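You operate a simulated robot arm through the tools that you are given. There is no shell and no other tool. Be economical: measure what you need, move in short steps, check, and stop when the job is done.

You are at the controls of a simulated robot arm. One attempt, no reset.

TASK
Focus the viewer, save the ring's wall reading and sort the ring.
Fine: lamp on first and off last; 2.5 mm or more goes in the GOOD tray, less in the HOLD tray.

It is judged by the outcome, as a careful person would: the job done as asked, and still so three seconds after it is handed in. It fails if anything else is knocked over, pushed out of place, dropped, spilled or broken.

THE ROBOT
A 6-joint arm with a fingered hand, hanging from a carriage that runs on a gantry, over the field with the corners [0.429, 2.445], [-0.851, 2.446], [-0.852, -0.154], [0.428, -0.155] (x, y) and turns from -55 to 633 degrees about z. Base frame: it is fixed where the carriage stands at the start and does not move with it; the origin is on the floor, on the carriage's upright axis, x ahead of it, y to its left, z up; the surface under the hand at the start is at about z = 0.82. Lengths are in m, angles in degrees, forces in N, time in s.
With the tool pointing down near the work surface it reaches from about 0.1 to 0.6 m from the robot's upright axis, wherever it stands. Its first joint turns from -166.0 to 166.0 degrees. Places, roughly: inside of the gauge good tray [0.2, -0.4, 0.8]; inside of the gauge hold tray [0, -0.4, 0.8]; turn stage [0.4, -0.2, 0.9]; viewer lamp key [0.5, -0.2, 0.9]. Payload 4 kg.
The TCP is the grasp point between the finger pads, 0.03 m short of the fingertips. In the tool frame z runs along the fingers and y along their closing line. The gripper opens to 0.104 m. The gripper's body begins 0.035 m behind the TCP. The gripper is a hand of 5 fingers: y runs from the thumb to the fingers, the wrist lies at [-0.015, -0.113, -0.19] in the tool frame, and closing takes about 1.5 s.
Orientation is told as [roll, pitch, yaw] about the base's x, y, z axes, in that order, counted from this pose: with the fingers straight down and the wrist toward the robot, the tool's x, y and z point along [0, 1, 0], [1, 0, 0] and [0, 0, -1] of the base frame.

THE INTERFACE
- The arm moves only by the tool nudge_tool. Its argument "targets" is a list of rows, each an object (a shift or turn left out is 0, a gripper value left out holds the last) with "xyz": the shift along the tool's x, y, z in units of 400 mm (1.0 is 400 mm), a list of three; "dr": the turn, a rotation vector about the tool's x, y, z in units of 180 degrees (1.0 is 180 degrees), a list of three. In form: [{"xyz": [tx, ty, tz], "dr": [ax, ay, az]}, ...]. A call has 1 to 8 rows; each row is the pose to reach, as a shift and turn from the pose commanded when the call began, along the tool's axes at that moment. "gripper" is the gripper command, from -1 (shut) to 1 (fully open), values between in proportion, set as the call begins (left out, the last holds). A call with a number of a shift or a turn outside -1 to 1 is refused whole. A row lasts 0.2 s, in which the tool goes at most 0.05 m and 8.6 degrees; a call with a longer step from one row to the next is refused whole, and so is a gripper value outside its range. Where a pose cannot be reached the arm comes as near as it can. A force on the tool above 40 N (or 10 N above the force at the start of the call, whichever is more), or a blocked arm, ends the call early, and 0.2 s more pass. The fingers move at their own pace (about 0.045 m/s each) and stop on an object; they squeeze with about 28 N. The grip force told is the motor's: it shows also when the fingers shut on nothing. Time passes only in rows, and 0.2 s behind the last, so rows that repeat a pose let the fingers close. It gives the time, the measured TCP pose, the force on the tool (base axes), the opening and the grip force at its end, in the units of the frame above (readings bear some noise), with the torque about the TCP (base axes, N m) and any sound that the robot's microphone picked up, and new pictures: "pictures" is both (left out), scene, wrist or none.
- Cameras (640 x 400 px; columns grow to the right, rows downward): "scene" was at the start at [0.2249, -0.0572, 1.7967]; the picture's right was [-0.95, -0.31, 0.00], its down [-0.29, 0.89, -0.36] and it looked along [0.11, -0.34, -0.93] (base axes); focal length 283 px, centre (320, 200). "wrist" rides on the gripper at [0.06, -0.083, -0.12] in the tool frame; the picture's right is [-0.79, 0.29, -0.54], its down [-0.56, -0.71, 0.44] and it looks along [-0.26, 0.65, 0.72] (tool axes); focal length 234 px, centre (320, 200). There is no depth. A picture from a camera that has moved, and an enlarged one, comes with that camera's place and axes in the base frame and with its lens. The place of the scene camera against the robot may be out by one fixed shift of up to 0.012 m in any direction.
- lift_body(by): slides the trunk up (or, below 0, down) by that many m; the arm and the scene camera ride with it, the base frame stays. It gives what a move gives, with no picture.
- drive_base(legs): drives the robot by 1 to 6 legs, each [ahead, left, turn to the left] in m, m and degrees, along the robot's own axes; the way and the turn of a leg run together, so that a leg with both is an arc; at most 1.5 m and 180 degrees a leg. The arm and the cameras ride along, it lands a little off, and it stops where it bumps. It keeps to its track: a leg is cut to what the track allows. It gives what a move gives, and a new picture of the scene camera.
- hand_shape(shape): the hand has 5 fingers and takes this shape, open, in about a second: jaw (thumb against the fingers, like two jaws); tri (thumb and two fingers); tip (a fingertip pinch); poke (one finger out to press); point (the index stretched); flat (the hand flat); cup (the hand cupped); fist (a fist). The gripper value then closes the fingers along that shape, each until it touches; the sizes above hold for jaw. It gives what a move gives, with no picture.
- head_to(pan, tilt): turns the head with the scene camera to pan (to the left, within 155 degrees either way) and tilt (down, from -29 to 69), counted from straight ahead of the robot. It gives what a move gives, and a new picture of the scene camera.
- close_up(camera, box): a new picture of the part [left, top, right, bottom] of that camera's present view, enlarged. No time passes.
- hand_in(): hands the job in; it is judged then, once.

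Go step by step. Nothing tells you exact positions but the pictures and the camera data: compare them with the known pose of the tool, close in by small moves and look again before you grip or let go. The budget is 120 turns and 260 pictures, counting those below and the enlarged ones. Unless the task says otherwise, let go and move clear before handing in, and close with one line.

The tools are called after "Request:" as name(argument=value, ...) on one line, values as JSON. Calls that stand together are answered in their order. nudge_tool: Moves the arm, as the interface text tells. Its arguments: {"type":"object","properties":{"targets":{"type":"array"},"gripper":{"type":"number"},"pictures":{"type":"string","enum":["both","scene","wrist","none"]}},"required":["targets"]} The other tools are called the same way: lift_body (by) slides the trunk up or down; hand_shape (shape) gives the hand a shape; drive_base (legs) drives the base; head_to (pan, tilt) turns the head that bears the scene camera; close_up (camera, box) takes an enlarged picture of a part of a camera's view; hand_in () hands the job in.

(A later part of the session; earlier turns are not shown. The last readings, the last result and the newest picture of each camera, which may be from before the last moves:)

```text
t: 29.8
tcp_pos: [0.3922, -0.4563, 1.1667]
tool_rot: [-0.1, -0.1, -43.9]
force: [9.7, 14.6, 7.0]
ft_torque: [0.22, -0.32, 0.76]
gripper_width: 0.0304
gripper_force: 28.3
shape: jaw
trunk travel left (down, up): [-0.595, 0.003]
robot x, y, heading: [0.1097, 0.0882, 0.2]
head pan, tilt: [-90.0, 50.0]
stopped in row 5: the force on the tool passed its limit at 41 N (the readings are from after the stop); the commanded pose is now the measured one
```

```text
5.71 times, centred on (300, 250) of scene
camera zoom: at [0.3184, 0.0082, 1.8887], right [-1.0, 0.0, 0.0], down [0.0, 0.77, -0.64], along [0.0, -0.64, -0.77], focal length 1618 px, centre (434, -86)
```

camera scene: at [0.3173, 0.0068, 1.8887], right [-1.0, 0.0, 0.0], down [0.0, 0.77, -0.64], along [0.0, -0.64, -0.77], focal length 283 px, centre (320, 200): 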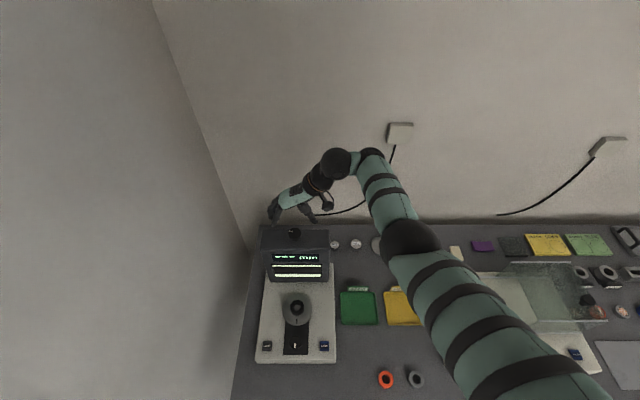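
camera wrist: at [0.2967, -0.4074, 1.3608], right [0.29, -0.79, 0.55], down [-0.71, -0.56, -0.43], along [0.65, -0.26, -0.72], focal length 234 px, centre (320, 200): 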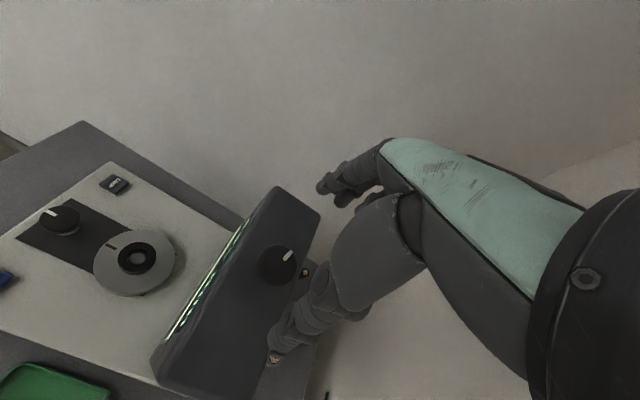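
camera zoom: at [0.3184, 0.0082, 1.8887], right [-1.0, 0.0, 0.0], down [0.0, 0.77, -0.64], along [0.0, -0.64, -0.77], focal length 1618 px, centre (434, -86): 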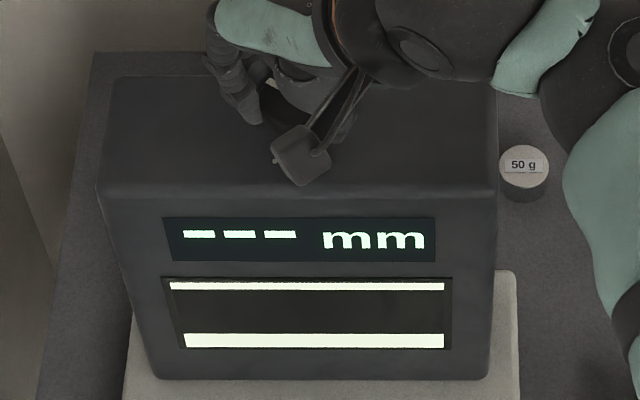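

Request:
nudge_tool(targets=[{"xyz": [0, 0, 0]}], pictures="wrist")

Request:
close_up(camera="wrist", box=[230, 160, 370, 300])

Request:
close_up(camera="scene", box=[280, 215, 320, 245])

```text
t: 30.2
tcp_pos: [0.3904, -0.4562, 1.1669]
tool_rot: [0.0, -0.1, -44.2]
force: [13.8, 19.7, 8.5]
ft_torque: [0.39, -0.42, 0.87]
gripper_width: 0.0303
gripper_force: 28.5
shape: jaw
trunk travel left (down, up): [-0.595, 0.003]
robot x, y, heading: [0.1117, 0.0901, -0.1]
head pan, tilt: [-90.0, 50.0]
camera wrist: at [0.3723, -0.3553, 1.2858], right [-0.34, -0.77, 0.54], down [-0.89, 0.09, -0.44], along [0.28, -0.64, -0.72], focal length 234 px, centre (320, 200)
```

wrist: 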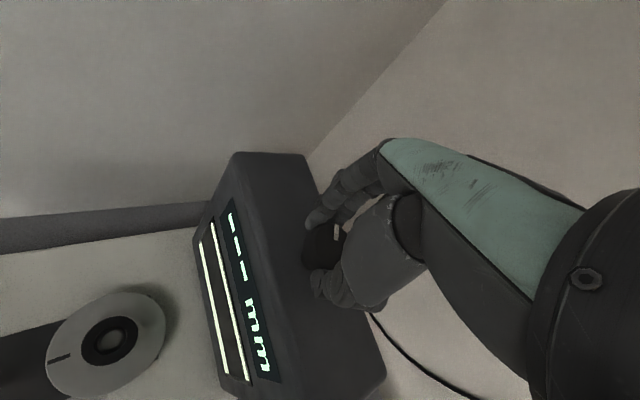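

```text
2.86 times, centred on (300, 230) of wrist
camera zoom: at [0.3723, -0.3553, 1.2858], right [-0.34, -0.77, 0.54], down [-0.89, 0.09, -0.44], along [0.28, -0.64, -0.72], focal length 669 px, centre (377, 114)
```

zoom: 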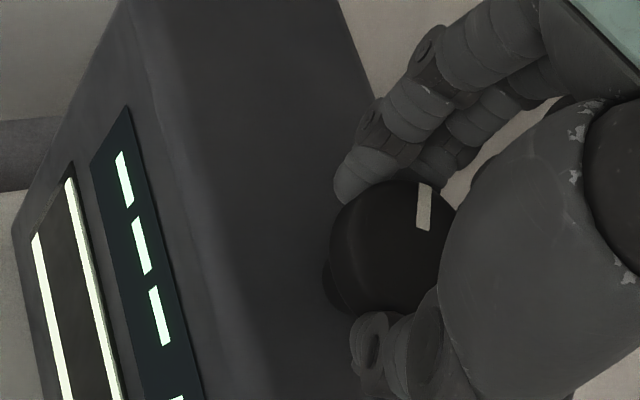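

```text
13.33 times, centred on (300, 230) of scene
camera zoom: at [0.3186, 0.0082, 1.8889], right [-1.0, 0.0, 0.0], down [0.0, 0.77, -0.64], along [0.0, -0.64, -0.77], focal length 3775 px, centre (587, -200)
```

zoom: 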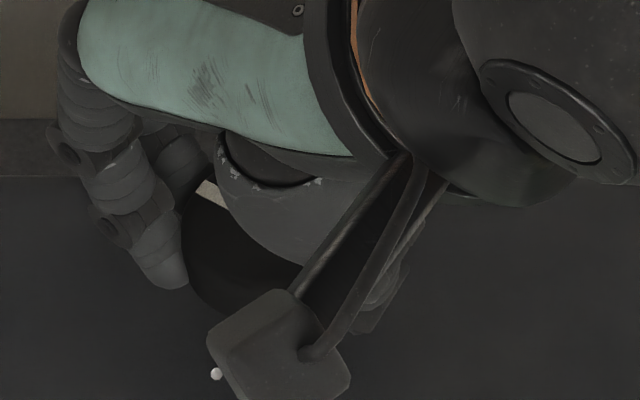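

The mark turned about 30° clockwise with no change on the screen, possibly at a stop. I loosen the grip, recentre on the knob axis, regrip, and try counter-clockwise.

Request:
nudge_tool(targets=[{"xyz": [0, 0, 0]}, {"xyz": [0, 0, 0]}, {"xyz": [0, 0, 0]}], gripper=0.3, pictures="none")

Request:
close_up(camera="wrist", box=[230, 160, 370, 300])

Request:
close_up(camera="scene", box=[260, 215, 340, 285])

```text
t: 31.0
tcp_pos: [0.3857, -0.4615, 1.1683]
tool_rot: [-0.1, -0.1, -44.6]
force: [-0.1, -0.2, 0.2]
ft_torque: [-0.03, 0.02, 0.01]
gripper_width: 0.0668
gripper_force: 0.1
shape: jaw
trunk travel left (down, up): [-0.595, 0.003]
robot x, y, heading: [0.1125, 0.0899, -0.0]
head pan, tilt: [-90.0, 50.0]
```

```text
2.86 times, centred on (300, 230) of wrist
camera zoom: at [0.3683, -0.3591, 1.2863], right [-0.35, -0.76, 0.55], down [-0.9, 0.1, -0.43], along [0.28, -0.64, -0.72], focal length 669 px, centre (377, 114)
```

zoom: 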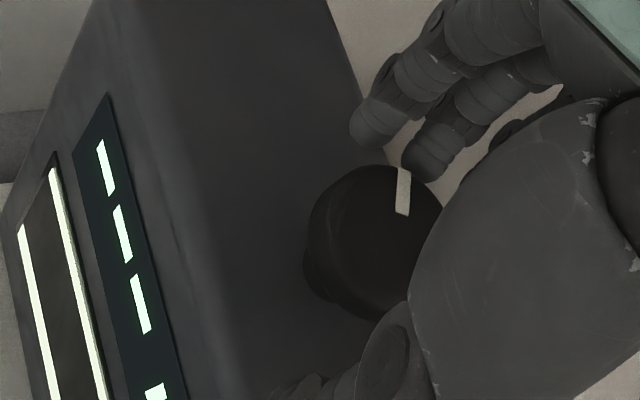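

```text
5.71 times, centred on (300, 250) of scene
camera zoom: at [0.3176, 0.0069, 1.8886], right [-1.0, 0.0, 0.0], down [0.0, 0.77, -0.64], along [0.0, -0.64, -0.77], focal length 1618 px, centre (434, -86)
```

zoom: 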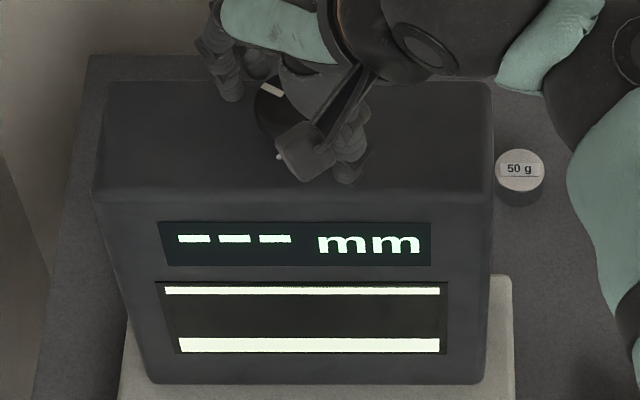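

Request:
nudge_tool(targets=[{"xyz": [0, 0, 0]}, {"xyz": [0, 0, 0]}, {"xyz": [0, 0, 0]}, {"xyz": [0, 0, 0]}, {"xyz": [0, 0, 0]}, {"xyz": [0, 0, 0]}], gripper=-1, pictures="none")

Request:
nudge_tool(targets=[{"dr": [0, 0, -0.04]}, {"dr": [0, 0, -0.08]}, {"dr": [0, 0, -0.12]}, {"dr": [0, 0, -0.16]}, {"dr": [0, 0, -0.2]}, {"dr": [0, 0, -0.24]}, {"dr": [0, 0, -0.24]}], pictures="none")

Request:
close_up(camera="scene", box=[260, 215, 340, 285])

```text
t: 32.4
tcp_pos: [0.3868, -0.4607, 1.1676]
tool_rot: [-0.3, 0.1, -44.5]
force: [-1.8, 5.4, 4.3]
ft_torque: [0.09, 0.04, 0.0]
gripper_width: 0.0317
gripper_force: 28.0
shape: jaw
trunk travel left (down, up): [-0.595, 0.003]
robot x, y, heading: [0.1163, 0.0897, 0.1]
head pan, tilt: [-90.0, 50.0]
```

```text
t: 34.0
tcp_pos: [0.3835, -0.4626, 1.1669]
tool_rot: [-0.3, 0.1, -1.3]
force: [-17.4, -3.7, 5.9]
ft_torque: [-0.03, 0.51, -0.13]
gripper_width: 0.0302
gripper_force: 28.4
shape: jaw
trunk travel left (down, up): [-0.595, 0.003]
robot x, y, heading: [0.1112, 0.0867, 0.1]
head pan, tilt: [-90.0, 50.0]
```

```text
5.71 times, centred on (300, 250) of scene
camera zoom: at [0.3169, 0.0067, 1.8884], right [-1.0, 0.0, 0.0], down [0.0, 0.77, -0.64], along [0.0, -0.64, -0.77], focal length 1618 px, centre (434, -86)
```

zoom: 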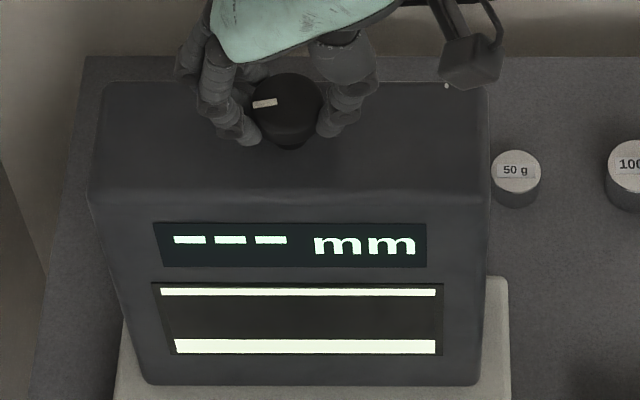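

No change yet; I continue counter-clockwise while still gripping.

Request:
nudge_tool(targets=[{"dr": [0, 0, -0.04]}, {"dr": [0, 0, -0.08]}, {"dr": [0, 0, -0.12]}, {"dr": [0, 0, -0.16]}, {"dr": [0, 0, -0.2]}, {"dr": [0, 0, -0.2]}], pictures="none")

Request:
close_up(camera="scene", box=[260, 215, 340, 285])

```text
t: 35.4
tcp_pos: [0.3717, -0.3925, 1.1873]
tool_rot: [-0.2, 0.3, 34.7]
force: [-0.5, 0.0, -0.5]
ft_torque: [0.01, -0.01, 0.04]
gripper_width: 0.0235
gripper_force: 28.1
shape: jaw
out of reach, approached as far as the arm can: row 2, 3, 4, 5, 6
trunk travel left (down, up): [-0.595, 0.003]
robot x, y, heading: [0.1109, 0.0871, -0.1]
head pan, tilt: [-90.0, 50.0]
```

```text
5.71 times, centred on (300, 250) of scene
camera zoom: at [0.3177, 0.0071, 1.8887], right [-1.0, 0.0, 0.0], down [0.0, 0.77, -0.64], along [0.0, -0.64, -0.77], focal length 1618 px, centre (434, -86)
```

zoom: 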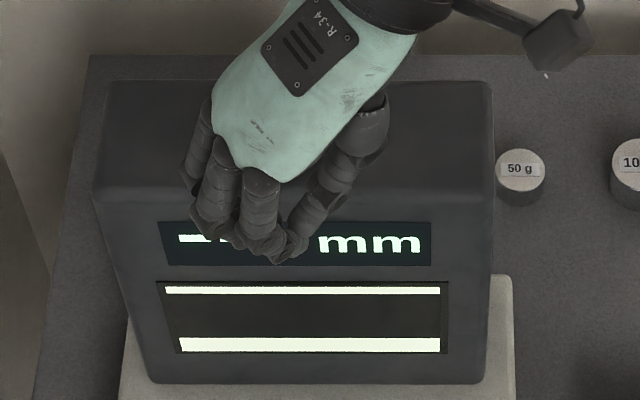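

The hand slipped off the knob because of the reach limit; the viewer still appears in place. I lift, turn back, and inspect the knob and screen.

Request:
nudge_tool(targets=[{"xyz": [0, 0, -0.04]}, {"xyz": [0, 0, -0.08], "dr": [0, 0, 0.04]}, {"xyz": [0, 0, -0.08], "dr": [0, 0, 0.08]}, {"xyz": [0, 0, -0.08], "dr": [0, 0, 0.12]}, {"xyz": [0, 0, -0.08], "dr": [0, 0, 0.16]}, {"xyz": [0, 0, -0.08], "dr": [0, 0, 0.19]}], pictures="none", gripper=0.3)

Request:
close_up(camera="scene", box=[240, 210, 350, 320])

Request:
close_up(camera="wrist", box=[180, 140, 420, 360])

```text
t: 36.8
tcp_pos: [0.3925, -0.4269, 1.1901]
tool_rot: [0.0, 0.1, 0.5]
force: [-0.6, -1.4, 0.1]
ft_torque: [0.02, -0.02, 0.01]
gripper_width: 0.0674
gripper_force: 0.1
shape: jaw
out of reach, approached as far as the arm can: row 2, 3, 4, 5, 6
trunk travel left (down, up): [-0.595, 0.003]
robot x, y, heading: [0.1116, 0.0877, 0.2]
head pan, tilt: [-90.0, 50.0]
```

```text
3.64 times, centred on (295, 265) of scene
camera zoom: at [0.3177, 0.0071, 1.8887], right [-1.0, 0.0, 0.0], down [0.0, 0.77, -0.64], along [0.0, -0.64, -0.77], focal length 1030 px, centre (411, -36)
```

zoom: 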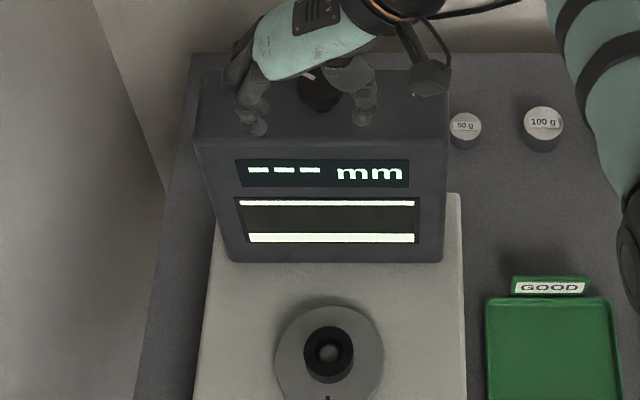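

```text
1.82 times, centred on (300, 250) of wrist
camera zoom: at [0.3078, -0.3661, 1.3096], right [0.29, -0.79, 0.54], down [-0.7, -0.56, -0.43], along [0.65, -0.25, -0.72], focal length 426 px, centre (356, 109)
```

zoom: 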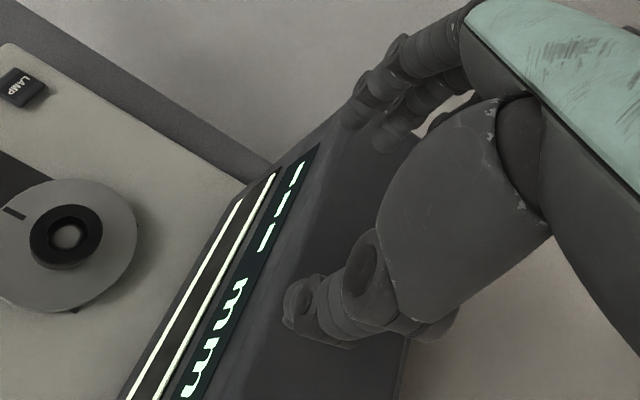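

Request:
close_up(camera="wrist", box=[160, 190, 260, 290])

Request:
close_up(camera="scene", box=[260, 285, 340, 365])

```text
4.00 times, centred on (210, 240) of wrist
camera zoom: at [0.3078, -0.3661, 1.3096], right [0.29, -0.79, 0.54], down [-0.7, -0.56, -0.43], along [0.65, -0.25, -0.72], focal length 937 px, centre (760, 40)
```

zoom: 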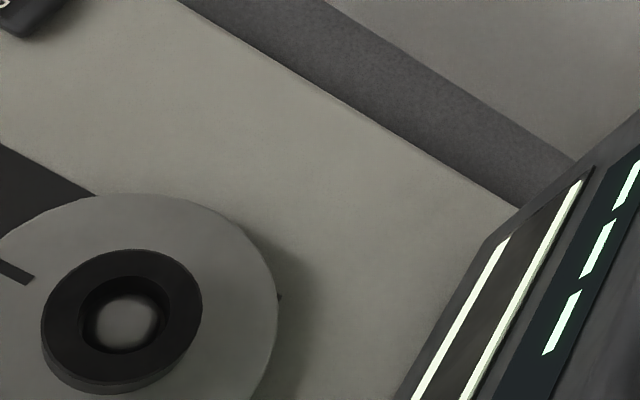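

```text
5.00 times, centred on (300, 325) of scene
camera zoom: at [0.3177, 0.0071, 1.8887], right [-1.0, 0.0, 0.0], down [0.0, 0.77, -0.64], along [0.0, -0.64, -0.77], focal length 1416 px, centre (420, -425)
```

zoom: 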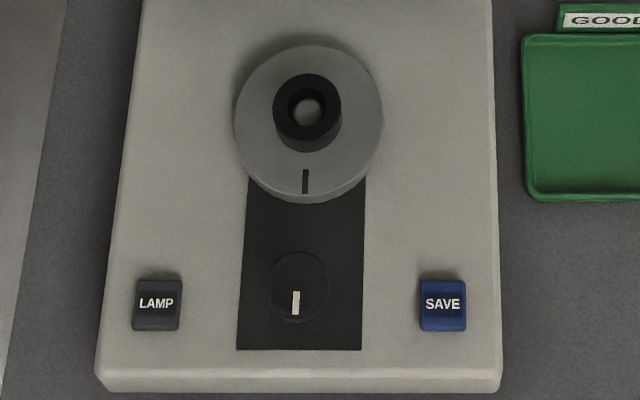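

The front knob shares the dark strip with the stage, so it may be the one that matters. I bring the open jaws over the front knob and look.

Request:
nudge_tool(targets=[{"xyz": [0.1, -0.01, 0]}, {"xyz": [0.2, -0.02, 0.05]}, {"xyz": [0.28, -0.02, 0.13]}, {"xyz": [0.36, -0.02, 0.21]}, {"xyz": [0.44, -0.02, 0.29]}, {"xyz": [0.5, -0.02, 0.37]}, {"xyz": [0.5475, -0.02, 0.46]}, {"xyz": [0.5475, -0.02, 0.48]}], pictures="wrist", gripper=1)

Request:
close_up(camera="wrist", box=[200, 140, 380, 320])

Request:
close_up(camera="scene", box=[240, 210, 350, 370])

```text
t: 38.6
tcp_pos: [0.3808, -0.2046, 0.9964]
tool_rot: [-0.2, 0.1, 0.7]
force: [-0.1, 1.2, 0.3]
ft_torque: [0.02, 0.03, 0.0]
gripper_width: 0.1038
gripper_force: 0.1
shape: jaw
out of reach, approached as far as the arm can: row 1, 2, 3, 4
trunk travel left (down, up): [-0.595, 0.003]
robot x, y, heading: [0.1095, 0.0859, 0.1]
head pan, tilt: [-90.0, 50.0]
camera wrist: at [0.2961, -0.1452, 1.1152], right [0.3, -0.78, 0.55], down [-0.7, -0.57, -0.43], along [0.65, -0.25, -0.72], focal length 234 px, centre (320, 200)
```

wrist: 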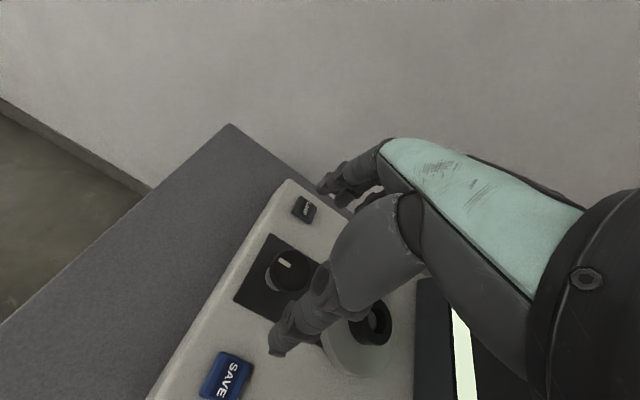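

```text
2.22 times, centred on (290, 230) of wrist
camera zoom: at [0.2961, -0.1452, 1.1152], right [0.3, -0.78, 0.55], down [-0.7, -0.57, -0.43], along [0.65, -0.25, -0.72], focal length 520 px, centre (387, 133)
```

zoom: 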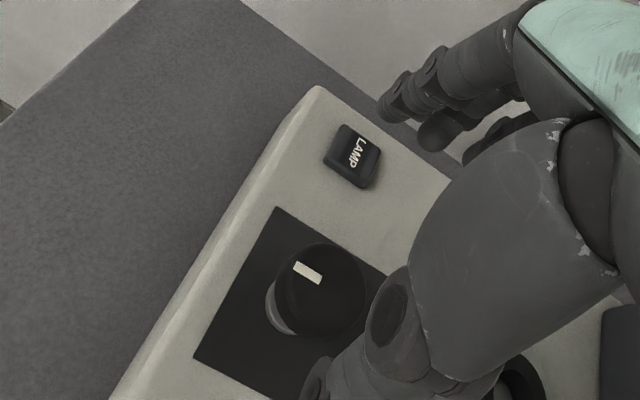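

```text
2.50 times, centred on (295, 290) of scene
camera zoom: at [0.3177, 0.0071, 1.8887], right [-1.0, 0.0, 0.0], down [0.0, 0.77, -0.64], along [0.0, -0.64, -0.77], focal length 708 px, centre (382, -25)
```

zoom: 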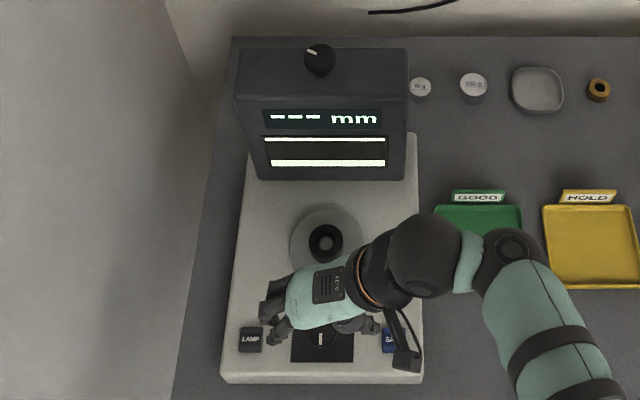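

Front knob axis is near (0.379,-0.211), top near 0.93. I descend over it, grip, and look.

Request:
nudge_tool(targets=[{"xyz": [-0.015, -0.005, 0.05]}, {"xyz": [-0.015, -0.005, 0.1]}, {"xyz": [-0.015, -0.005, 0.15]}, {"xyz": [-0.015, -0.005, 0.15]}], pictures="none")

Request:
nudge_tool(targets=[{"xyz": [0, 0, 0]}, {"xyz": [0, 0, 0]}, {"xyz": [0, 0, 0]}, {"xyz": [0, 0, 0]}, {"xyz": [0, 0, 0]}, {"xyz": [0, 0, 0]}, {"xyz": [0, 0, 0]}], gripper=-1, pictures="none")

Request:
close_up(camera="wrist", box=[200, 140, 380, 320])

Request:
close_up(camera="scene", box=[240, 210, 350, 370])

```text
t: 39.6
tcp_pos: [0.3803, -0.2132, 0.9356]
tool_rot: [-0.2, 0.1, 0.5]
force: [0.1, -0.7, -0.3]
ft_torque: [0.03, 0.03, 0.01]
gripper_width: 0.1036
gripper_force: 0.1
shape: jaw
trunk travel left (down, up): [-0.595, 0.003]
robot x, y, heading: [0.1107, 0.0892, 0.1]
head pan, tilt: [-90.0, 50.0]
```

```text
t: 41.2
tcp_pos: [0.379, -0.2136, 0.9354]
tool_rot: [-0.1, 0.1, 0.5]
force: [-4.5, 1.2, 2.2]
ft_torque: [0.01, -0.01, 0.0]
gripper_width: 0.0296
gripper_force: 28.0
shape: jaw
trunk travel left (down, up): [-0.595, 0.003]
robot x, y, heading: [0.1111, 0.089, 0.2]
head pan, tilt: [-90.0, 50.0]
```

```text
2.22 times, centred on (290, 230) of wrist
camera zoom: at [0.2945, -0.1535, 1.0546], right [0.3, -0.78, 0.54], down [-0.7, -0.57, -0.43], along [0.65, -0.25, -0.72], focal length 520 px, centre (387, 133)
```

zoom: 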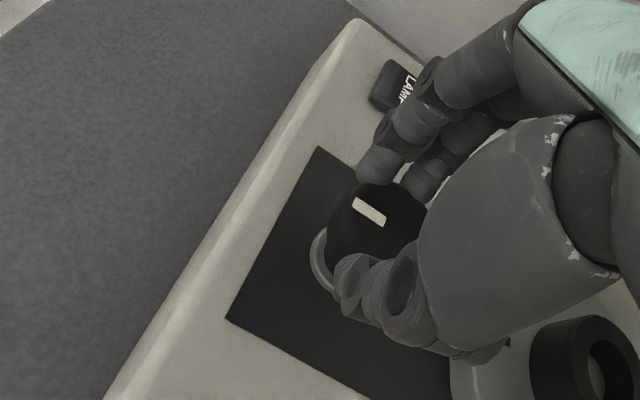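

```text
2.50 times, centred on (295, 290) of scene
camera zoom: at [0.3175, 0.0072, 1.8886], right [-1.0, 0.0, 0.0], down [0.0, 0.77, -0.64], along [0.0, -0.64, -0.77], focal length 708 px, centre (382, -25)
```

zoom: 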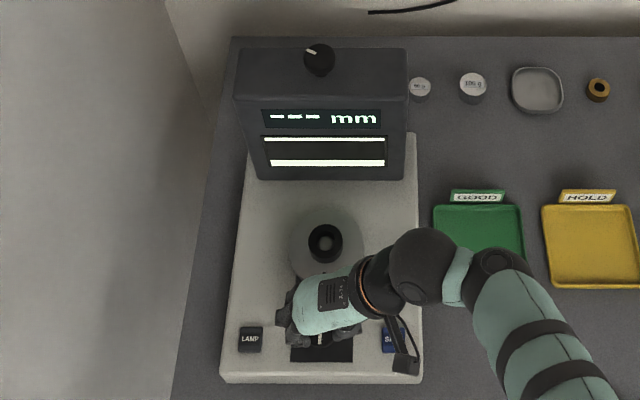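

Gripped the front knob. I turn it about 22° clockwise and see what moves.

Request:
nudge_tool(targets=[{"dr": [0, 0, 0.04]}, {"dr": [0, 0, 0.08]}, {"dr": [0, 0, 0.12]}, {"dr": [0, 0, 0.12]}], pictures="none")

Request:
close_up(camera="scene", box=[240, 210, 350, 370])

Request:
close_up(camera="wrist", box=[200, 140, 380, 320])

```text
t: 42.2
tcp_pos: [0.3805, -0.2094, 0.9358]
tool_rot: [-0.1, -0.1, -21.1]
force: [4.8, 6.6, -4.7]
ft_torque: [0.11, -0.19, 0.13]
gripper_width: 0.0298
gripper_force: 27.5
shape: jaw
trunk travel left (down, up): [-0.595, 0.003]
robot x, y, heading: [0.1097, 0.0893, 0.2]
head pan, tilt: [-90.0, 50.0]
```

```text
2.50 times, centred on (295, 290) of scene
camera zoom: at [0.318, 0.0076, 1.8886], right [-1.0, 0.0, 0.0], down [0.0, 0.77, -0.64], along [0.0, -0.64, -0.77], focal length 708 px, centre (382, -25)
```

zoom: 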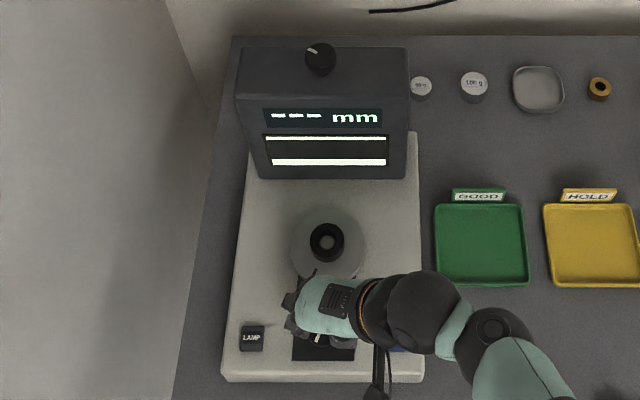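

```text
2.22 times, centred on (290, 230) of wrist
camera zoom: at [0.3234, -0.1244, 1.0552], right [-0.01, -0.84, 0.54], down [-0.86, -0.27, -0.43], along [0.51, -0.47, -0.72], focal length 520 px, centre (387, 133)
```

zoom: 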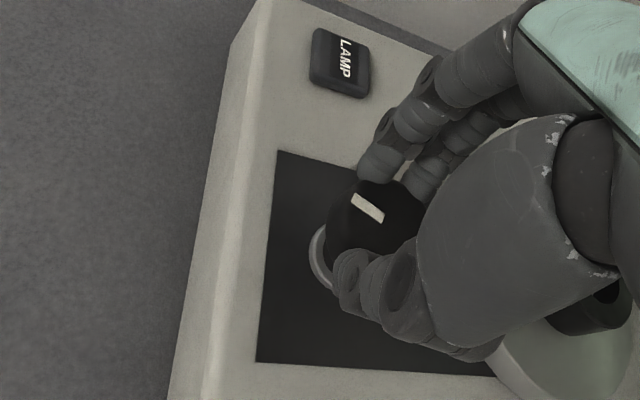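

Knob turned with the hand. I zoom in on the screen and stage to see any change.

Request:
close_up(camera="scene", box=[275, 250, 315, 285])

Request:
close_up(camera="scene", box=[275, 285, 325, 335])

```text
11.43 times, centred on (295, 268) of scene
camera zoom: at [0.318, 0.0076, 1.8886], right [-1.0, 0.0, 0.0], down [0.0, 0.77, -0.64], along [0.0, -0.64, -0.77], focal length 3236 px, centre (606, -571)
```

zoom: 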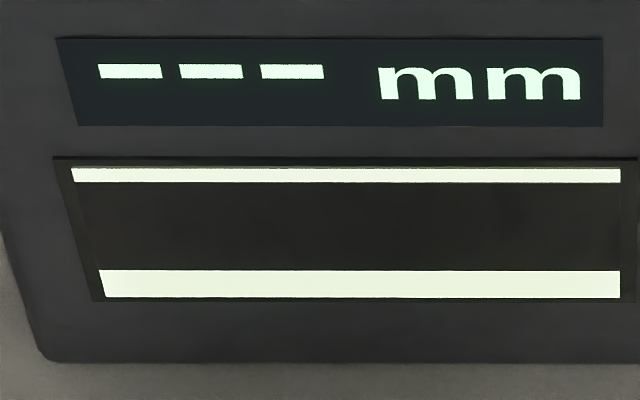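

```text
8.00 times, centred on (300, 310) of scene
camera zoom: at [0.318, 0.0076, 1.8886], right [-1.0, 0.0, 0.0], down [0.0, 0.77, -0.64], along [0.0, -0.64, -0.77], focal length 2265 px, centre (480, -680)
```

zoom: 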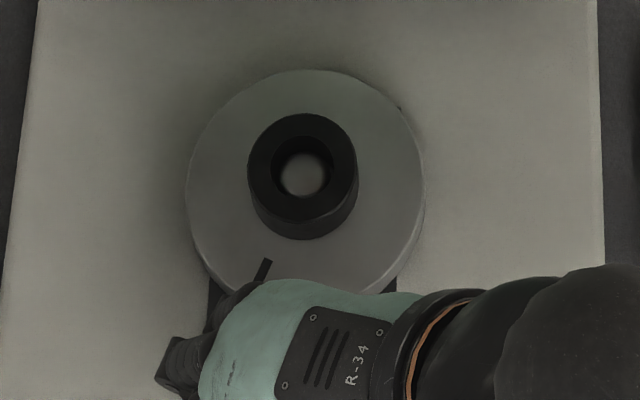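

The front knob turns the stage one-to-one. I keep turning it clockwise and watch the screen.

Request:
nudge_tool(targets=[{"dr": [0, 0, 0.04]}, {"dr": [0, 0, 0.08]}, {"dr": [0, 0, 0.12]}, {"dr": [0, 0, 0.16]}, {"dr": [0, 0, 0.2]}, {"dr": [0, 0, 0.2]}], pictures="none")

Request:
close_up(camera="scene", box=[270, 240, 330, 340])

```text
t: 43.6
tcp_pos: [0.3836, -0.2099, 0.9366]
tool_rot: [0.1, -0.2, -56.9]
force: [19.3, 9.0, -7.0]
ft_torque: [0.19, -0.43, 0.27]
gripper_width: 0.0298
gripper_force: 27.6
shape: jaw
trunk travel left (down, up): [-0.595, 0.003]
robot x, y, heading: [0.1093, 0.0875, 0.1]
head pan, tilt: [-90.0, 50.0]
```

```text
4.00 times, centred on (300, 290) of scene
camera zoom: at [0.3188, 0.0078, 1.889], right [-1.0, 0.0, 0.0], down [0.0, 0.77, -0.64], along [0.0, -0.64, -0.77], focal length 1132 px, centre (400, -160)
```

zoom: 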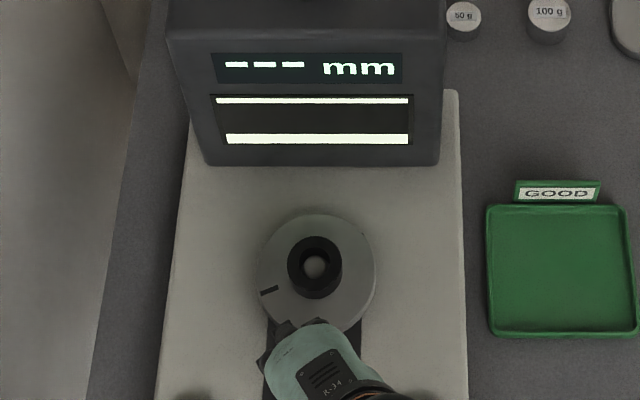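

The screen does not depend on the stage, so I return the stage to its original angle; then I will work the top knob further counter-clockwise.

Request:
nudge_tool(targets=[{"dr": [0, 0, -0.045]}, {"dr": [0, 0, -0.09]}, {"dr": [0, 0, -0.135]}, {"dr": [0, 0, -0.18]}, {"dr": [0, 0, -0.225]}, {"dr": [0, 0, -0.27]}, {"dr": [0, 0, -0.316]}, {"dr": [0, 0, -0.316]}], pictures="none")

Request:
close_up(camera="scene", box=[270, 240, 330, 340])

```text
t: 45.4
tcp_pos: [0.3785, -0.2132, 0.9359]
tool_rot: [-0.4, 0.1, -0.1]
force: [-4.6, 0.0, 6.4]
ft_torque: [0.0, -0.05, -0.05]
gripper_width: 0.0299
gripper_force: 28.5
shape: jaw
trunk travel left (down, up): [-0.595, 0.003]
robot x, y, heading: [0.1091, 0.086, 0.4]
head pan, tilt: [-90.0, 50.0]
```

```text
4.00 times, centred on (300, 290) of scene
camera zoom: at [0.3175, 0.0069, 1.8886], right [-1.0, 0.0, 0.0], down [0.0, 0.77, -0.64], along [0.0, -0.64, -0.77], focal length 1132 px, centre (400, -160)
```

zoom: 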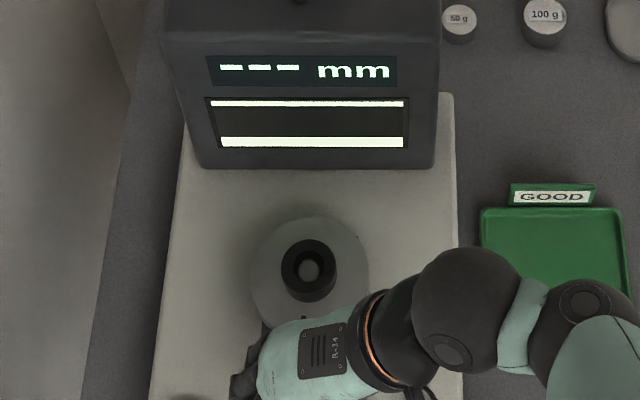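

Still holding the front knob, I also try it counter-clockwise before leaving.

Request:
nudge_tool(targets=[{"dr": [0, 0, -0.045]}, {"dr": [0, 0, -0.09]}, {"dr": [0, 0, -0.135]}, {"dr": [0, 0, -0.18]}, {"dr": [0, 0, -0.225]}, {"dr": [0, 0, -0.27]}, {"dr": [0, 0, -0.316]}, {"dr": [0, 0, -0.316]}], pictures="none")

Request:
close_up(camera="scene", box=[270, 240, 330, 340])

```text
t: 47.2
tcp_pos: [0.3741, -0.1995, 0.9489]
tool_rot: [-0.3, 0.3, 56.8]
force: [0.6, 0.4, 0.4]
ft_torque: [-0.01, 0.01, 0.02]
gripper_width: 0.0218
gripper_force: 27.9
shape: jaw
out of reach, approached as far as the arm can: row 6, 7, 8
trunk travel left (down, up): [-0.595, 0.003]
robot x, y, heading: [0.1084, 0.0847, 0.1]
head pan, tilt: [-90.0, 50.0]
```

```text
4.00 times, centred on (300, 290) of scene
camera zoom: at [0.3178, 0.0072, 1.8887], right [-1.0, 0.0, 0.0], down [0.0, 0.77, -0.64], along [0.0, -0.64, -0.77], focal length 1132 px, centre (400, -160)
```

zoom: 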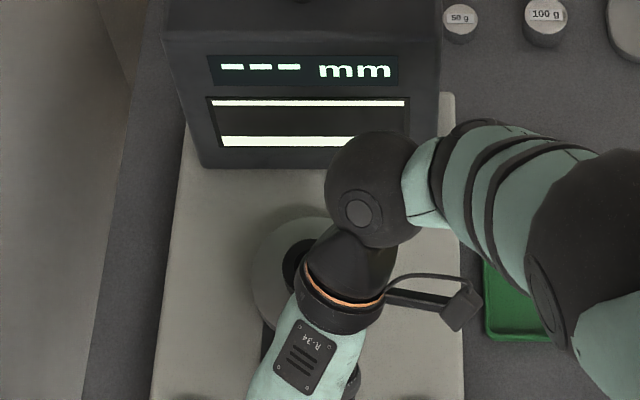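

The knob slipped at the reach limit again; I open, rise and rotate back, then view the panel.

Request:
nudge_tool(targets=[{"xyz": [0, 0, 0]}, {"xyz": [0, 0, 0]}, {"xyz": [0, 0, 0]}], gripper=1, pictures="none")

Request:
nudge_tool(targets=[{"xyz": [0, 0, -0.1]}, {"xyz": [0, 0, -0.2], "dr": [0, 0, 0.045]}, {"xyz": [0, 0, -0.2], "dr": [0, 0, 0.09]}, {"xyz": [0, 0, -0.2], "dr": [0, 0, 0.135]}, {"xyz": [0, 0, -0.2], "dr": [0, 0, 0.18]}, {"xyz": [0, 0, -0.2], "dr": [0, 0, 0.225]}, {"xyz": [0, 0, -0.2], "dr": [0, 0, 0.27]}, {"xyz": [0, 0, -0.2], "dr": [0, 0, 0.315]}], pictures="none")

Request:
close_up(camera="scene", box=[240, 210, 350, 370])

```text
t: 48.0
tcp_pos: [0.3743, -0.1995, 0.9495]
tool_rot: [-0.2, 0.4, 56.6]
force: [0.2, -0.9, -0.4]
ft_torque: [0.02, 0.0, -0.01]
gripper_width: 0.1035
gripper_force: 0.0
shape: jaw
trunk travel left (down, up): [-0.595, 0.003]
robot x, y, heading: [0.1125, 0.0867, -0.1]
head pan, tilt: [-90.0, 50.0]
```

```text
t: 49.8
tcp_pos: [0.3724, -0.1991, 1.0316]
tool_rot: [-0.2, 0.0, -0.3]
force: [0.6, 0.2, 0.4]
ft_torque: [0.04, 0.02, 0.01]
gripper_width: 0.1038
gripper_force: 0.0
shape: jaw
out of reach, approached as far as the arm can: row 2, 3, 4, 5, 6
trunk travel left (down, up): [-0.595, 0.003]
robot x, y, heading: [0.1115, 0.091, 0.1]
head pan, tilt: [-90.0, 50.0]
```

```text
2.50 times, centred on (295, 290) of scene
camera zoom: at [0.3177, 0.0071, 1.8887], right [-1.0, 0.0, 0.0], down [0.0, 0.77, -0.64], along [0.0, -0.64, -0.77], focal length 708 px, centre (382, -25)
```

zoom: 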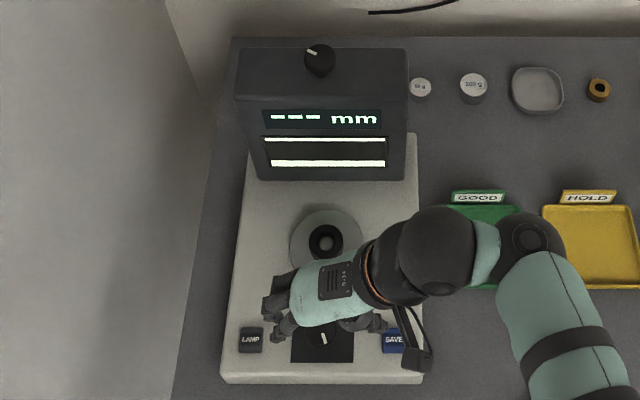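

I back the base off slightly for height margin and go back over the top knob.

Request:
drive_base(legs=[[0, 0.045, 0]])

Request:
nudge_tool(targets=[{"xyz": [-0.1, 0, -0.06]}, {"xyz": [-0.2, 0.01, -0.12]}, {"xyz": [-0.3, 0.02, -0.18]}, {"xyz": [-0.4, 0.03, -0.24]}, {"xyz": [-0.5, 0.03, -0.31]}, {"xyz": [-0.58, 0.03, -0.4]}, {"xyz": [-0.62, 0.03, -0.47]}, {"xyz": [-0.62, 0.03, -0.49]}], pictures="none")

```text
t: 50.7
tcp_pos: [0.3719, -0.155, 1.0303]
tool_rot: [-0.1, 0.1, 0.0]
force: [-1.2, 0.2, 0.2]
ft_torque: [0.02, -0.01, -0.04]
gripper_width: 0.1037
gripper_force: 0.0
shape: jaw
trunk travel left (down, up): [-0.595, 0.003]
robot x, y, heading: [0.1085, 0.1313, -0.2]
head pan, tilt: [-90.0, 50.0]
camera scene: at [0.3177, 0.0518, 1.8887], right [-1.0, 0.0, 0.0], down [0.0, 0.77, -0.64], along [0.0, -0.64, -0.77], focal length 283 px, centre (320, 200)
```

scene: 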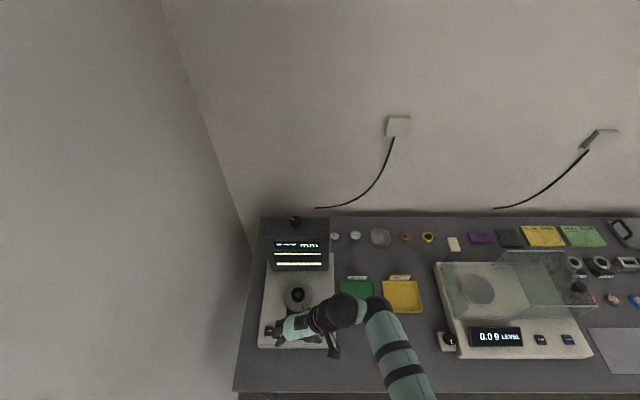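

```text
t: 52.5
tcp_pos: [0.3884, -0.4091, 1.2226]
tool_rot: [-0.2, 0.1, 0.1]
force: [-0.2, 0.2, -0.2]
ft_torque: [0.04, 0.01, 0.0]
gripper_width: 0.1036
gripper_force: 0.0
shape: jaw
out of reach, approached as far as the arm can: row 7, 8
trunk travel left (down, up): [-0.595, 0.003]
robot x, y, heading: [0.1127, 0.1323, 0.4]
head pan, tilt: [-90.0, 50.0]
```

Request:
nudge_tool(targets=[{"xyz": [-0.06, -0.006, 0.01]}, {"xyz": [-0.135, -0.012, 0.01]}, {"xyz": [-0.135, -0.012, 0.02], "dr": [0, 0, 0.045]}, {"xyz": [-0.135, -0.012, 0.02], "dr": [0, 0, 0.09]}, {"xyz": [-0.135, -0.012, 0.02], "dr": [0, 0, 0.135]}, {"xyz": [-0.135, -0.012, 0.02], "dr": [0, 0, 0.18]}, {"xyz": [-0.135, -0.012, 0.02], "dr": [0, 0, 0.225]}, {"xyz": [-0.135, -0.012, 0.02], "dr": [0, 0, 0.27]}], pictures="none")

Request:
nudge_tool(targets=[{"dr": [0, 0, 0.045]}, {"dr": [0, 0, 0.09]}, {"dr": [0, 0, 0.13]}, {"dr": [0, 0, 0.13]}], pictures="wrist")

Request:
close_up(camera="wrist", box=[220, 140, 400, 320])

```text
t: 54.3
tcp_pos: [0.3825, -0.4618, 1.2141]
tool_rot: [-0.1, -0.1, -48.8]
force: [-0.7, -0.2, -0.1]
ft_torque: [0.02, 0.01, 0.02]
gripper_width: 0.1037
gripper_force: 0.1
shape: jaw
out of reach, approached as far as the arm can: row 2
trunk travel left (down, up): [-0.595, 0.003]
robot x, y, heading: [0.1086, 0.1347, -0.1]
head pan, tilt: [-90.0, 50.0]
```

```text
t: 55.3
tcp_pos: [0.3837, -0.4623, 1.2148]
tool_rot: [-0.3, -0.1, -72.0]
force: [-0.3, 0.3, 0.5]
ft_torque: [-0.01, 0.0, 0.0]
gripper_width: 0.1037
gripper_force: 0.0
shape: jaw
trunk travel left (down, up): [-0.595, 0.003]
robot x, y, heading: [0.1067, 0.1319, 0.2]
head pan, tilt: [-90.0, 50.0]
camera wrist: at [0.414, -0.3645, 1.3337], right [-0.66, -0.52, 0.55], down [-0.75, 0.5, -0.44], along [-0.05, -0.7, -0.72], focal length 234 px, centre (320, 200)
```

wrist: 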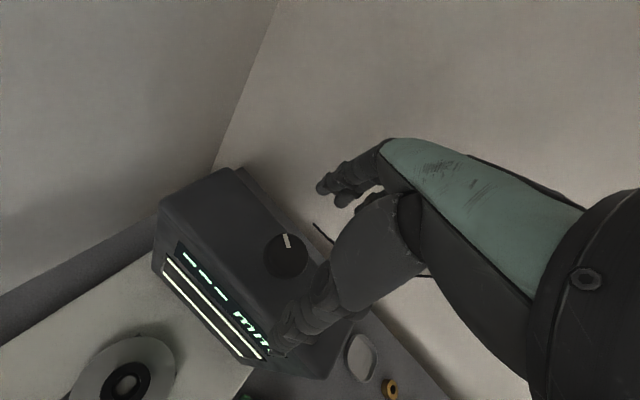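

```text
2.22 times, centred on (310, 230) of wrist
camera zoom: at [0.414, -0.3645, 1.3337], right [-0.66, -0.52, 0.55], down [-0.75, 0.5, -0.44], along [-0.05, -0.7, -0.72], focal length 520 px, centre (342, 133)
```

zoom: 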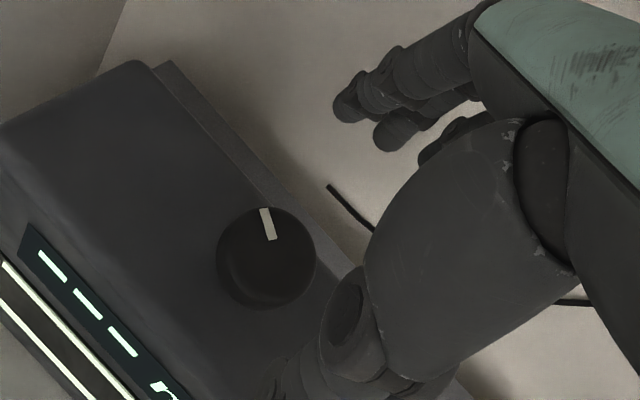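

Knob mark is around -55° again. I descend at this yaw, grip and turn counter-clockwise about 68°.

Request:
nudge_tool(targets=[{"xyz": [0, 0.004, 0.04]}, {"xyz": [0, 0.004, 0.08]}, {"xyz": [0, 0.004, 0.117]}, {"xyz": [0, 0.004, 0.117]}], pictures="none")

Request:
nudge_tool(targets=[{"xyz": [0, 0, 0]}, {"xyz": [0, 0, 0]}, {"xyz": [0, 0, 0]}, {"xyz": [0, 0, 0]}, {"xyz": [0, 0, 0]}, {"xyz": [0, 0, 0]}, {"xyz": [0, 0, 0]}], gripper=-1, pictures="none")

Request:
nudge_tool(targets=[{"dr": [0, 0, -0.045]}, {"dr": [0, 0, -0.09]}, {"dr": [0, 0, -0.135]}, {"dr": [0, 0, -0.18]}, {"dr": [0, 0, -0.225]}, {"dr": [0, 0, -0.27]}, {"dr": [0, 0, -0.315]}, {"dr": [0, 0, -0.35]}], pictures="none")

Request:
close_up(camera="scene", box=[260, 200, 340, 280])

```text
t: 56.3
tcp_pos: [0.3847, -0.4644, 1.1676]
tool_rot: [-0.2, 0.0, -72.0]
force: [0.3, 0.2, -0.8]
ft_torque: [0.03, 0.02, -0.03]
gripper_width: 0.1039
gripper_force: 0.1
shape: jaw
trunk travel left (down, up): [-0.595, 0.003]
robot x, y, heading: [0.1076, 0.1355, -0.0]
head pan, tilt: [-90.0, 50.0]
```

```text
t: 57.9
tcp_pos: [0.384, -0.4652, 1.1683]
tool_rot: [-0.1, -0.1, -72.1]
force: [-1.0, 4.5, 4.0]
ft_torque: [0.07, 0.04, 0.0]
gripper_width: 0.0324
gripper_force: 27.8
shape: jaw
trunk travel left (down, up): [-0.595, 0.003]
robot x, y, heading: [0.1085, 0.1324, -0.0]
head pan, tilt: [-90.0, 50.0]
```

```text
t: 59.7
tcp_pos: [0.3824, -0.4689, 1.1719]
tool_rot: [-0.9, -0.2, -8.9]
force: [-6.2, -9.7, 1.2]
ft_torque: [-0.27, -0.03, -0.05]
gripper_width: 0.03
gripper_force: 28.1
shape: jaw
trunk travel left (down, up): [-0.595, 0.003]
robot x, y, heading: [0.1126, 0.1342, 0.1]
head pan, tilt: [-90.0, 50.0]
```

```text
5.00 times, centred on (300, 240) of scene
camera zoom: at [0.3173, 0.0513, 1.8888], right [-1.0, 0.0, 0.0], down [0.0, 0.77, -0.64], along [0.0, -0.64, -0.77], focal length 1416 px, centre (420, 0)
```

zoom: 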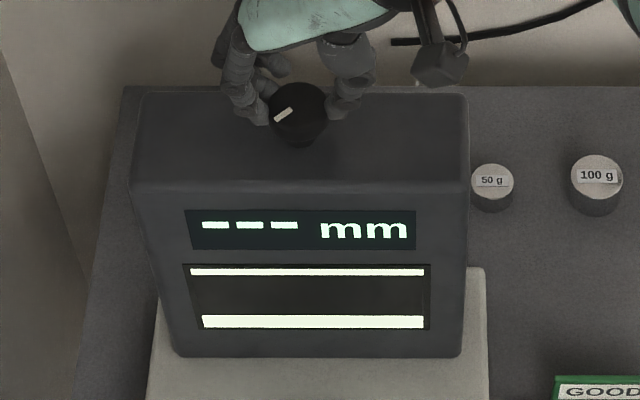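

The mark has turned to about +25° with no change yet. I release, rewind the hand, and take another stroke.

Request:
nudge_tool(targets=[{"xyz": [0, 0, 0]}, {"xyz": [0, 0, 0]}, {"xyz": [0, 0, 0]}, {"xyz": [0, 0, 0]}], gripper=1, pictures="none")

Request:
nudge_tool(targets=[{"dr": [0, 0, 0.045]}, {"dr": [0, 0, 0.09]}, {"dr": [0, 0, 0.135]}, {"dr": [0, 0, 0.18]}, {"dr": [0, 0, 0.225]}, {"dr": [0, 0, 0.27]}, {"dr": [0, 0, 0.315]}, {"dr": [0, 0, 0.35]}], pictures="none")

Request:
nudge_tool(targets=[{"xyz": [0, 0, 0.008]}, {"xyz": [0, 0, 0.008]}, {"xyz": [0, 0, 0.008]}, {"xyz": [0, 0, 0.008]}, {"xyz": [0, 0, 0.008]}, {"xyz": [0, 0, 0.008]}, {"xyz": [0, 0, 0.008]}], gripper=-1, pictures="none")

Request:
nudge_tool(targets=[{"dr": [0, 0, -0.045]}, {"dr": [0, 0, -0.09]}, {"dr": [0, 0, -0.135]}, {"dr": [0, 0, -0.18]}, {"dr": [0, 0, -0.225]}, {"dr": [0, 0, -0.27]}, {"dr": [0, 0, -0.315]}, {"dr": [0, 0, -0.35]}], pictures="none")

Request:
close_up(camera="scene", box=[260, 200, 340, 280])

```text
t: 60.7
tcp_pos: [0.3832, -0.4635, 1.1684]
tool_rot: [-0.3, 0.1, -9.0]
force: [0.0, 0.8, -0.6]
ft_torque: [0.0, 0.02, 0.02]
gripper_width: 0.1035
gripper_force: 0.0
shape: jaw
trunk travel left (down, up): [-0.595, 0.003]
robot x, y, heading: [0.1081, 0.1314, -0.1]
head pan, tilt: [-90.0, 50.0]
```

```text
t: 62.5
tcp_pos: [0.3832, -0.4651, 1.1688]
tool_rot: [-0.1, -0.1, -72.1]
force: [-0.7, 0.7, -0.2]
ft_torque: [0.0, 0.01, 0.03]
gripper_width: 0.1039
gripper_force: 0.0
shape: jaw
trunk travel left (down, up): [-0.595, 0.003]
robot x, y, heading: [0.1084, 0.1317, 0.4]
head pan, tilt: [-90.0, 50.0]
```

```text
t: 64.1
tcp_pos: [0.3839, -0.4636, 1.1631]
tool_rot: [-0.2, -0.1, -72.0]
force: [-1.1, 1.8, -5.4]
ft_torque: [0.07, 0.04, 0.0]
gripper_width: 0.0321
gripper_force: 27.6
shape: jaw
trunk travel left (down, up): [-0.595, 0.003]
robot x, y, heading: [0.1096, 0.1316, 0.2]
head pan, tilt: [-90.0, 50.0]
```

```text
t: 65.9
tcp_pos: [0.3813, -0.4661, 1.1652]
tool_rot: [-0.5, 0.0, -9.1]
force: [-2.4, -23.0, -23.5]
ft_torque: [-0.37, 0.28, -0.22]
gripper_width: 0.0298
gripper_force: 27.6
shape: jaw
out of reach, approached as far as the arm can: row 8
trunk travel left (down, up): [-0.595, 0.003]
robot x, y, heading: [0.112, 0.1288, 0.2]
head pan, tilt: [-90.0, 50.0]
```

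```text
5.00 times, centred on (300, 240) of scene
camera zoom: at [0.3173, 0.0511, 1.8883], right [-1.0, 0.0, 0.0], down [0.0, 0.77, -0.64], along [0.0, -0.64, -0.77], focal length 1416 px, centre (420, 0)
```

zoom: 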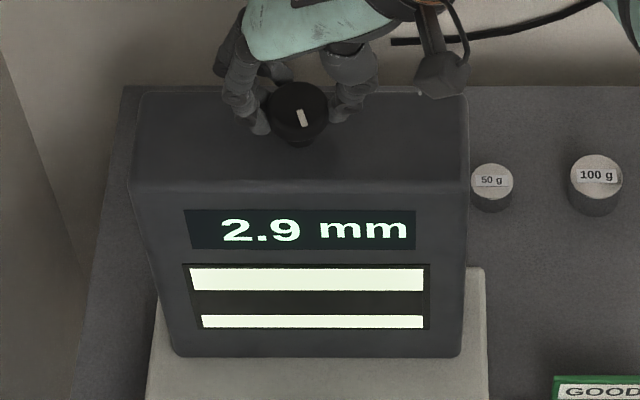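

The display now reads 2.9 mm with a narrow shadow. I zoom in to judge the sharpness.

Request:
close_up(camera="scene", box=[280, 235, 320, 270])

Request:
close_up(camera="scene", box=[265, 255, 335, 355])

```text
11.43 times, centred on (300, 252) of scene
camera zoom: at [0.3173, 0.0511, 1.8883], right [-1.0, 0.0, 0.0], down [0.0, 0.77, -0.64], along [0.0, -0.64, -0.77], focal length 3236 px, centre (549, -400)
```

zoom: 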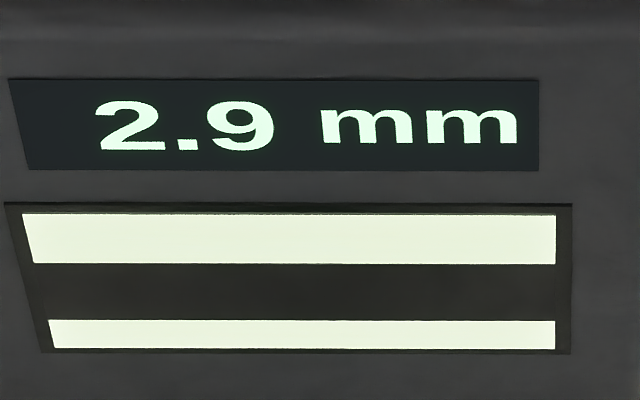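

```text
4.00 times, centred on (300, 305) of scene
camera zoom: at [0.3173, 0.0511, 1.8883], right [-1.0, 0.0, 0.0], down [0.0, 0.77, -0.64], along [0.0, -0.64, -0.77], focal length 1132 px, centre (400, -220)
```

zoom: 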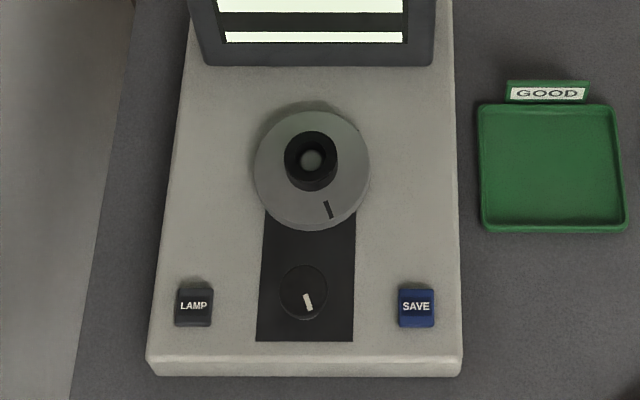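

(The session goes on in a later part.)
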